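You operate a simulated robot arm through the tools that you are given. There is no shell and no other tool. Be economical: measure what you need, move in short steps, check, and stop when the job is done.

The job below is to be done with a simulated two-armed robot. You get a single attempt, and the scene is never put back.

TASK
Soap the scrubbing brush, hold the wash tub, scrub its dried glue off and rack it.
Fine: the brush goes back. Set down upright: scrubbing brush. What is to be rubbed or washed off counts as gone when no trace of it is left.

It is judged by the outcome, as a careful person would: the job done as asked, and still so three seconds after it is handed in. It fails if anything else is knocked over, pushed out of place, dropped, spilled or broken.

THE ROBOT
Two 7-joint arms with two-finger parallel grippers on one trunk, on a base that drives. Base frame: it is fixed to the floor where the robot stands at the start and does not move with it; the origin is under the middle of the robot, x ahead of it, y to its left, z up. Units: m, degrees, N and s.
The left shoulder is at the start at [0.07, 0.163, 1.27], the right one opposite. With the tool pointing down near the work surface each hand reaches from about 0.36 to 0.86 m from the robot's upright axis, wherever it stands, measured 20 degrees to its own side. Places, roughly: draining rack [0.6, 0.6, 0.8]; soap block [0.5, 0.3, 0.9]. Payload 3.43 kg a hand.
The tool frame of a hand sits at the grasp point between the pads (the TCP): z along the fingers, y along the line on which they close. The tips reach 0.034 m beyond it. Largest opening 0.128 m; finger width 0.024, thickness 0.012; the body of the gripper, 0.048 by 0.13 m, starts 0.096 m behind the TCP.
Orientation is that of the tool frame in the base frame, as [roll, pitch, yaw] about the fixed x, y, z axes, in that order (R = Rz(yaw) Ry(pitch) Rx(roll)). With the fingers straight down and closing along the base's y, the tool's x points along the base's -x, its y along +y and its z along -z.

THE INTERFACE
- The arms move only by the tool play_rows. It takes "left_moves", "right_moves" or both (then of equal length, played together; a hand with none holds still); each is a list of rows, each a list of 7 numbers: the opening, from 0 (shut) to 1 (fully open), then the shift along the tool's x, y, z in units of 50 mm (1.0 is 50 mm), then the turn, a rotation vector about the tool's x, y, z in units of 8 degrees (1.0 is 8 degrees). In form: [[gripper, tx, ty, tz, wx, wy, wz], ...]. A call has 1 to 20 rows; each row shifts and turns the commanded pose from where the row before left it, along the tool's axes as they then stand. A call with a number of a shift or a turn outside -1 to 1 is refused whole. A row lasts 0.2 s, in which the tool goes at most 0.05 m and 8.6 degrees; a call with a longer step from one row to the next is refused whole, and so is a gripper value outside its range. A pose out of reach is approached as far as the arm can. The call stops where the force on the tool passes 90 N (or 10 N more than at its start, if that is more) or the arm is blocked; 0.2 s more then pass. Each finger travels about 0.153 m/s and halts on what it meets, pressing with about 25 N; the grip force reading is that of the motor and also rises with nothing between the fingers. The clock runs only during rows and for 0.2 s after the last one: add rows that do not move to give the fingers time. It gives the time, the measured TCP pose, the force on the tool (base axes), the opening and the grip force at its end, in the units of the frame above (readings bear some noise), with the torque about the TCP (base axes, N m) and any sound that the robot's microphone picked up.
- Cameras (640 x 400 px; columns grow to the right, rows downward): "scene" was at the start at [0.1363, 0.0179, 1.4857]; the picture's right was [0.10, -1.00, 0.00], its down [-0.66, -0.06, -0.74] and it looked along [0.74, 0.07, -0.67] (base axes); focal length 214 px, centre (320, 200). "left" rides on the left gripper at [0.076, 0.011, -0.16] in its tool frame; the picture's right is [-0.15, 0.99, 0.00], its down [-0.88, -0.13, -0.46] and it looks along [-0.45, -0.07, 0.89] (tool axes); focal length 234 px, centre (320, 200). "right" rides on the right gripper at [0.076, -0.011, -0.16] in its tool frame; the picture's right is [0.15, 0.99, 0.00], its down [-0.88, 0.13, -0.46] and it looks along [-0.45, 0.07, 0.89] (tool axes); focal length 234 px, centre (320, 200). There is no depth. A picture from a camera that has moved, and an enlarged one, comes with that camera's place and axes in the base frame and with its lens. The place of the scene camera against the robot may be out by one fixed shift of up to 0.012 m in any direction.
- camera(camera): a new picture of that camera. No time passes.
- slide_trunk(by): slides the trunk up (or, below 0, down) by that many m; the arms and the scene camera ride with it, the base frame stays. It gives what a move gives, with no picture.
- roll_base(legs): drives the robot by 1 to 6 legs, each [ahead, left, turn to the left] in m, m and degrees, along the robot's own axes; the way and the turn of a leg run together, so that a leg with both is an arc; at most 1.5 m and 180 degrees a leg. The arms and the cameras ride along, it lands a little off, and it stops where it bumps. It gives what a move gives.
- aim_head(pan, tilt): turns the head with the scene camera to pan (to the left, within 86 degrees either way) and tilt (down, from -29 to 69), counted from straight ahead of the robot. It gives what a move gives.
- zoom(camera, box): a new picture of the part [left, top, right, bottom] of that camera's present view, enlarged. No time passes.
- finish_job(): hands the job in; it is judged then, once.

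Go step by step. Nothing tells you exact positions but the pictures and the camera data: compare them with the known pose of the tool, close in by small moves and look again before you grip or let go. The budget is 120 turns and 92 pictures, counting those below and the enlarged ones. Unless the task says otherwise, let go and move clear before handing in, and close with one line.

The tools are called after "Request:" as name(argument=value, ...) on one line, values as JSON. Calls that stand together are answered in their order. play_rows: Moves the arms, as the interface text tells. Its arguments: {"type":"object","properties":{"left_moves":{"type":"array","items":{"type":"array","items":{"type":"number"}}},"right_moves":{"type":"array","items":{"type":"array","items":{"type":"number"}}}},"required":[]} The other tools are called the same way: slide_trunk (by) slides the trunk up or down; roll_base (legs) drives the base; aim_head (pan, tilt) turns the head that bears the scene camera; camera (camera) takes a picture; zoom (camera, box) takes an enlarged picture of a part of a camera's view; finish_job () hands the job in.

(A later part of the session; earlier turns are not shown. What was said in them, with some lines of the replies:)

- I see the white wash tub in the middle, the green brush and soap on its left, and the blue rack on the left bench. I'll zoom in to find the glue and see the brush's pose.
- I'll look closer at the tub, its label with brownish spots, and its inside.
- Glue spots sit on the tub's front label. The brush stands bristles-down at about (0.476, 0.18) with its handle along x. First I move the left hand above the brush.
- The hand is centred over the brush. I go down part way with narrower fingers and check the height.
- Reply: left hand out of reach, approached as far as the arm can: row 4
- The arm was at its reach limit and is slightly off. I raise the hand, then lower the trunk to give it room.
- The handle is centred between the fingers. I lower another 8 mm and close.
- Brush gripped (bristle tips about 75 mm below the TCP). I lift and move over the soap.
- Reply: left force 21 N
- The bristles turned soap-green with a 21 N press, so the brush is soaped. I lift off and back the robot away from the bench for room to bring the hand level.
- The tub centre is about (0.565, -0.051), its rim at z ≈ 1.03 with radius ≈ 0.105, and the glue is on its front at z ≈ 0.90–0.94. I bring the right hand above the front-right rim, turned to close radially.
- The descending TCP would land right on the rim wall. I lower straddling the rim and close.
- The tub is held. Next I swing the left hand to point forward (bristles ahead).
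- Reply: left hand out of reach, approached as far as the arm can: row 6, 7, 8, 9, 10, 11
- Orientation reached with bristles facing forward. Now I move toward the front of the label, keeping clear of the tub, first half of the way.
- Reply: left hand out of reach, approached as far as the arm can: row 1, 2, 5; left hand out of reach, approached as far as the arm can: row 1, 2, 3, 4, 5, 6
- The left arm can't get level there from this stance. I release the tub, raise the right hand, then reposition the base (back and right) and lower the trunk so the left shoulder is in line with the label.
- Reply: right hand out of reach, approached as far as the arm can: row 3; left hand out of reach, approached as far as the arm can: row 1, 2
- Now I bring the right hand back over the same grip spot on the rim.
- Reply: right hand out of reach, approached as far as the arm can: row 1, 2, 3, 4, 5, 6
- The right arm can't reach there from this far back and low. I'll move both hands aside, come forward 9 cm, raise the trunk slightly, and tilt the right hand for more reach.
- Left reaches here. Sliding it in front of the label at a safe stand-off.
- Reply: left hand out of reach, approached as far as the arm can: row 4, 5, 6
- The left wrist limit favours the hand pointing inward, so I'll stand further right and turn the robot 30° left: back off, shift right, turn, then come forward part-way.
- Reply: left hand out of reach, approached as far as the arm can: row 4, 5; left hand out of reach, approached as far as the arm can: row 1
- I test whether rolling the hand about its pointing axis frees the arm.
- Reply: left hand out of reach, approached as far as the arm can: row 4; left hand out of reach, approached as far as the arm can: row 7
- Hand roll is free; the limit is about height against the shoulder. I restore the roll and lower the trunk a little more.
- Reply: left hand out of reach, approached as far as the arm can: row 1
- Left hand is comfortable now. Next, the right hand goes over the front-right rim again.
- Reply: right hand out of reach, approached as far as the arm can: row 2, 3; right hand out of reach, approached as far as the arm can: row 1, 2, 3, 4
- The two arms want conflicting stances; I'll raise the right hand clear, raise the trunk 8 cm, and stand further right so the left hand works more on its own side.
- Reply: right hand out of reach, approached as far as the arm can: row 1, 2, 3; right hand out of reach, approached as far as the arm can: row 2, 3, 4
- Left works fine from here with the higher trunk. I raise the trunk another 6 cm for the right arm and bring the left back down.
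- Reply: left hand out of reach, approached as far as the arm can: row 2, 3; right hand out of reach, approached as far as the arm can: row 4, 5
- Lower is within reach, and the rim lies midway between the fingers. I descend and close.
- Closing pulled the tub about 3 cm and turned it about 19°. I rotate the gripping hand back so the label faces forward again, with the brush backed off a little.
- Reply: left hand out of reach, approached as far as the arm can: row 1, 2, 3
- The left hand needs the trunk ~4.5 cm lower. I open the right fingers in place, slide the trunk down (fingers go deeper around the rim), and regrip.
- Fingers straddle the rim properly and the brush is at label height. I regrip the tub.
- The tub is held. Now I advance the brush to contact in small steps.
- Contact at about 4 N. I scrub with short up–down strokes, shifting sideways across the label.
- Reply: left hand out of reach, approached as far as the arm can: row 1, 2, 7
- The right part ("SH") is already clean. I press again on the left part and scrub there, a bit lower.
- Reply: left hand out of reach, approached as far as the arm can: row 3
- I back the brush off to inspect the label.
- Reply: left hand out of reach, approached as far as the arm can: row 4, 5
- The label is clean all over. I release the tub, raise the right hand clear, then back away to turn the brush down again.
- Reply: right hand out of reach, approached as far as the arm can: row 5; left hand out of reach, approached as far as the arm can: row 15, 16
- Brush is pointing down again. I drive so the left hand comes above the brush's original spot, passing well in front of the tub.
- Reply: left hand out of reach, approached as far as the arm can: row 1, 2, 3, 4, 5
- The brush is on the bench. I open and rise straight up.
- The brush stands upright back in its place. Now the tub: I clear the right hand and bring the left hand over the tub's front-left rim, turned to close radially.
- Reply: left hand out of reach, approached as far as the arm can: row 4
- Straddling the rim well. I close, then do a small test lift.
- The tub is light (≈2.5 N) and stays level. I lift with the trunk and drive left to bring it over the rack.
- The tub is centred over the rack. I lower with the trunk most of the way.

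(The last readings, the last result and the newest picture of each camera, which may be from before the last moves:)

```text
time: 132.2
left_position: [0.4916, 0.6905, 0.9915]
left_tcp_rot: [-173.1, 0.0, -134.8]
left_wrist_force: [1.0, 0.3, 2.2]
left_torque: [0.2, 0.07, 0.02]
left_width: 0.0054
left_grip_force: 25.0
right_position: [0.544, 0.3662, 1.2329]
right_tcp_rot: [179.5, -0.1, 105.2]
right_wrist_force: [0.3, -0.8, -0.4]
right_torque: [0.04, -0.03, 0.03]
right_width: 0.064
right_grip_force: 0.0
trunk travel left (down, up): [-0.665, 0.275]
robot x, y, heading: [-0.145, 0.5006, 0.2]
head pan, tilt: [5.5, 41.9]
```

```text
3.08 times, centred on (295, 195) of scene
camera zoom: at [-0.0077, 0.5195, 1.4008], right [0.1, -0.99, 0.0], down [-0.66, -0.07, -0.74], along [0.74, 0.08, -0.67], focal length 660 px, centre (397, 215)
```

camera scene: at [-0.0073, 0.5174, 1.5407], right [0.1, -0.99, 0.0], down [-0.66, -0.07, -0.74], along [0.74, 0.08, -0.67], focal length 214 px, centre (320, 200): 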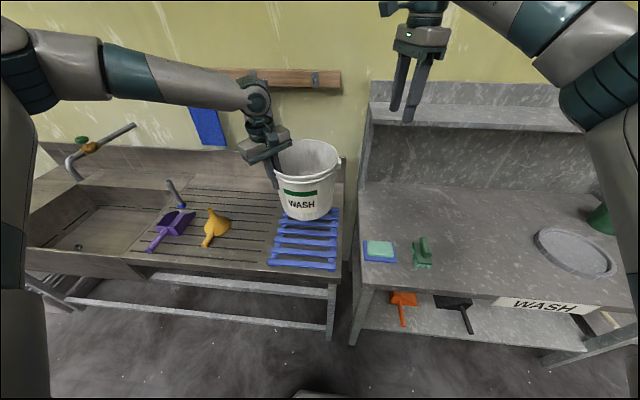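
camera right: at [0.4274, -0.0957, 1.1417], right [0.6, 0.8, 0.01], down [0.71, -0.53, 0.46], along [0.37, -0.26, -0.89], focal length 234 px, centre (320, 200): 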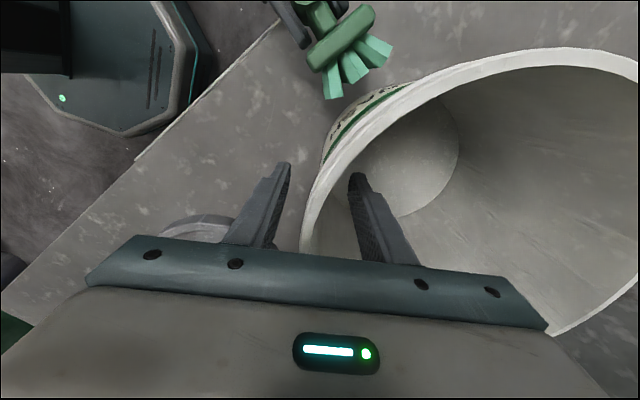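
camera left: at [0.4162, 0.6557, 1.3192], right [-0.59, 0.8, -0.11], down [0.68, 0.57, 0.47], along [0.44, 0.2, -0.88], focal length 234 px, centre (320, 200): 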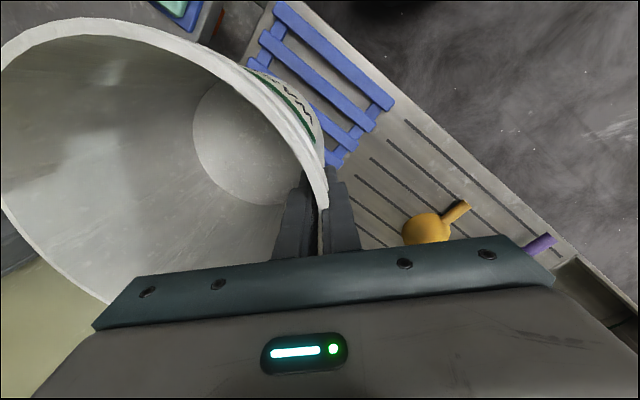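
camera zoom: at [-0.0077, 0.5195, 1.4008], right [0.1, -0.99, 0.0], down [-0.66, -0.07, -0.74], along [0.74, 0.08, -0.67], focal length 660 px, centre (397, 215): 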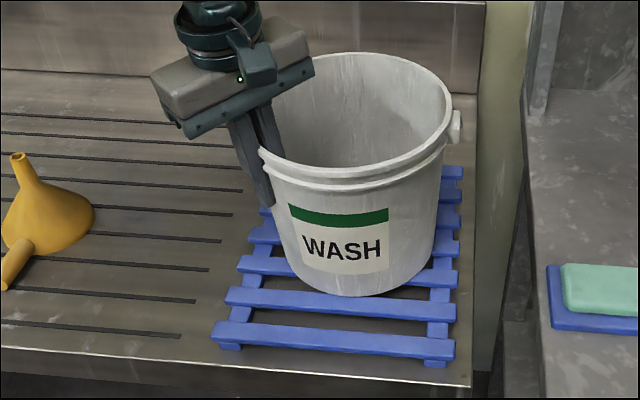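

Contact on the rack slats. I settle it 1 mm more and release, then rise clear.

Request:
play_rows(left_moves=[[0, 0, 0, 0.02, 0, 0, 0], [0.1, 0, 0, 0, 0, 0, 0], [0.2, 0, 0, 0, 0, 0, 0], [0.4, 0, 0, 0, 0, 0, 0], [0.5, 0, 0, 0, 0, 0, 0], [0.5, 0, -0.03, -0.3, 0, 0, 0], [0.5, 0, -0.06, -0.6, 0, 0, 0], [0.5, 0, -0.08, -0.8, 0, 0, 0], [0.5, 0, -0.08, -0.8, 0, 0, 0], [0.5, 0, 0, 0, 0, 0, 0]])

Request:
camera(camera="scene")

Request:
zoom(camera="scene", box=[220, 130, 370, 260])

```text
time: 134.3
left_position: [0.4904, 0.6925, 1.1156]
left_tcp_rot: [-173.3, -0.1, -135.0]
left_wrist_force: [-0.8, 0.1, -1.0]
left_torque: [0.04, -0.06, 0.02]
left_width: 0.0641
left_grip_force: 0.0
right_position: [0.5451, 0.3656, 1.2323]
right_tcp_rot: [179.4, -0.1, 105.2]
right_wrist_force: [0.8, -0.5, 0.8]
right_torque: [-0.01, 0.02, -0.02]
right_width: 0.064
right_grip_force: 0.0
trunk travel left (down, up): [-0.665, 0.275]
robot x, y, heading: [-0.1365, 0.4993, 0.4]
head pan, tilt: [5.5, 41.9]
```

```text
13 pictures are left
camera scene: at [-0.007, 0.5197, 1.4006], right [0.1, -0.99, 0.0], down [-0.66, -0.07, -0.74], along [0.74, 0.07, -0.67], focal length 214 px, centre (320, 200)
```

scene: 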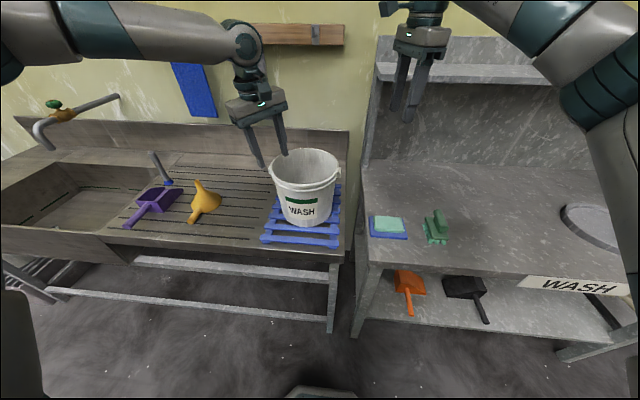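

```text
3.08 times, centred on (295, 195) of scene
camera zoom: at [-0.007, 0.5197, 1.4006], right [0.1, -0.99, 0.0], down [-0.66, -0.07, -0.74], along [0.74, 0.07, -0.67], focal length 660 px, centre (397, 215)
```

zoom: 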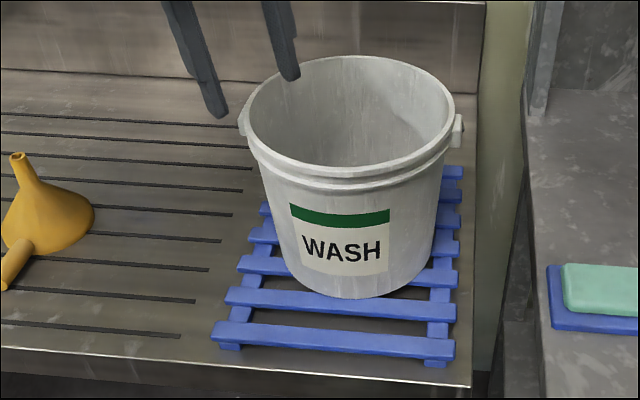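

The tub stands on the rack. I move the robot back clear and check the brush and soap one last time.

Request:
play_rows(left_moves=[[0.5, 0, -0.05, -0.5, 0, 0, 0], [0.5, 0, 0, 0, 0, 0, 0]])

Request:
roll_base(legs=[[-0.3, 0, 0]])

Request:
camera(camera="scene")

Request:
zoom(camera="scene", box=[250, 90, 450, 215])

```text
time: 134.9
left_position: [0.4894, 0.6923, 1.1402]
left_tcp_rot: [-173.3, -0.1, -134.9]
left_wrist_force: [0.7, -0.6, 0.5]
left_torque: [-0.01, 0.02, -0.03]
left_width: 0.0639
left_grip_force: 0.1
right_position: [0.5451, 0.3665, 1.2317]
right_tcp_rot: [179.5, -0.2, 105.2]
right_wrist_force: [-0.2, -0.3, -0.2]
right_torque: [0.0, 0.02, 0.01]
right_width: 0.064
right_grip_force: 0.2
trunk travel left (down, up): [-0.665, 0.275]
robot x, y, heading: [-0.1438, 0.5019, 0.4]
head pan, tilt: [5.5, 41.9]
```

```text
time: 137.0
left_position: [0.189, 0.6921, 1.1403]
left_tcp_rot: [-173.3, -0.1, -135.0]
left_wrist_force: [-0.7, -0.4, 0.0]
left_torque: [0.02, -0.02, -0.01]
left_width: 0.0639
left_grip_force: 0.0
right_position: [0.2432, 0.3644, 1.2338]
right_tcp_rot: [179.3, -0.1, 105.2]
right_wrist_force: [0.6, 0.0, -0.4]
right_torque: [0.03, 0.0, -0.01]
right_width: 0.0638
right_grip_force: 0.1
trunk travel left (down, up): [-0.665, 0.275]
robot x, y, heading: [-0.4438, 0.4973, 0.3]
head pan, tilt: [5.5, 41.9]
```

```text
11 pictures are left
camera scene: at [-0.3086, 0.518, 1.4006], right [0.1, -0.99, 0.0], down [-0.67, -0.07, -0.74], along [0.74, 0.08, -0.67], focal length 214 px, centre (320, 200)
```

scene: 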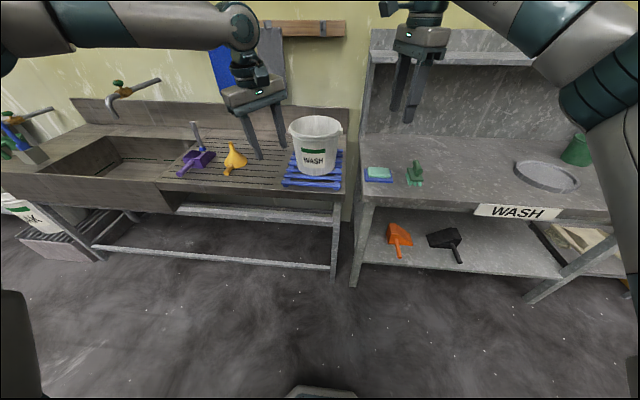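

```text
3.20 times, centred on (350, 152) of scene
camera zoom: at [-0.3086, 0.518, 1.4006], right [0.1, -0.99, 0.0], down [-0.67, -0.07, -0.74], along [0.74, 0.08, -0.67], focal length 686 px, centre (224, 352)
```

zoom: 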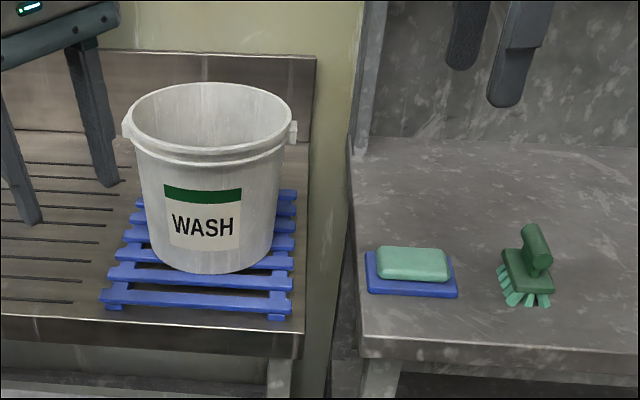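

The tub is clean and stands on the rack. The brush is upright in its place, the soap hasn't moved, and both hands are clear, so I hand in.

Request:
finish_job()

```text
The job is handed in.
```

I soaped the brush, held the tub and scrubbed the dried glue off its label, set the tub on the draining rack, and put the brush back upright. I never got a view of the back of the tub; the sides I saw showed no glue.
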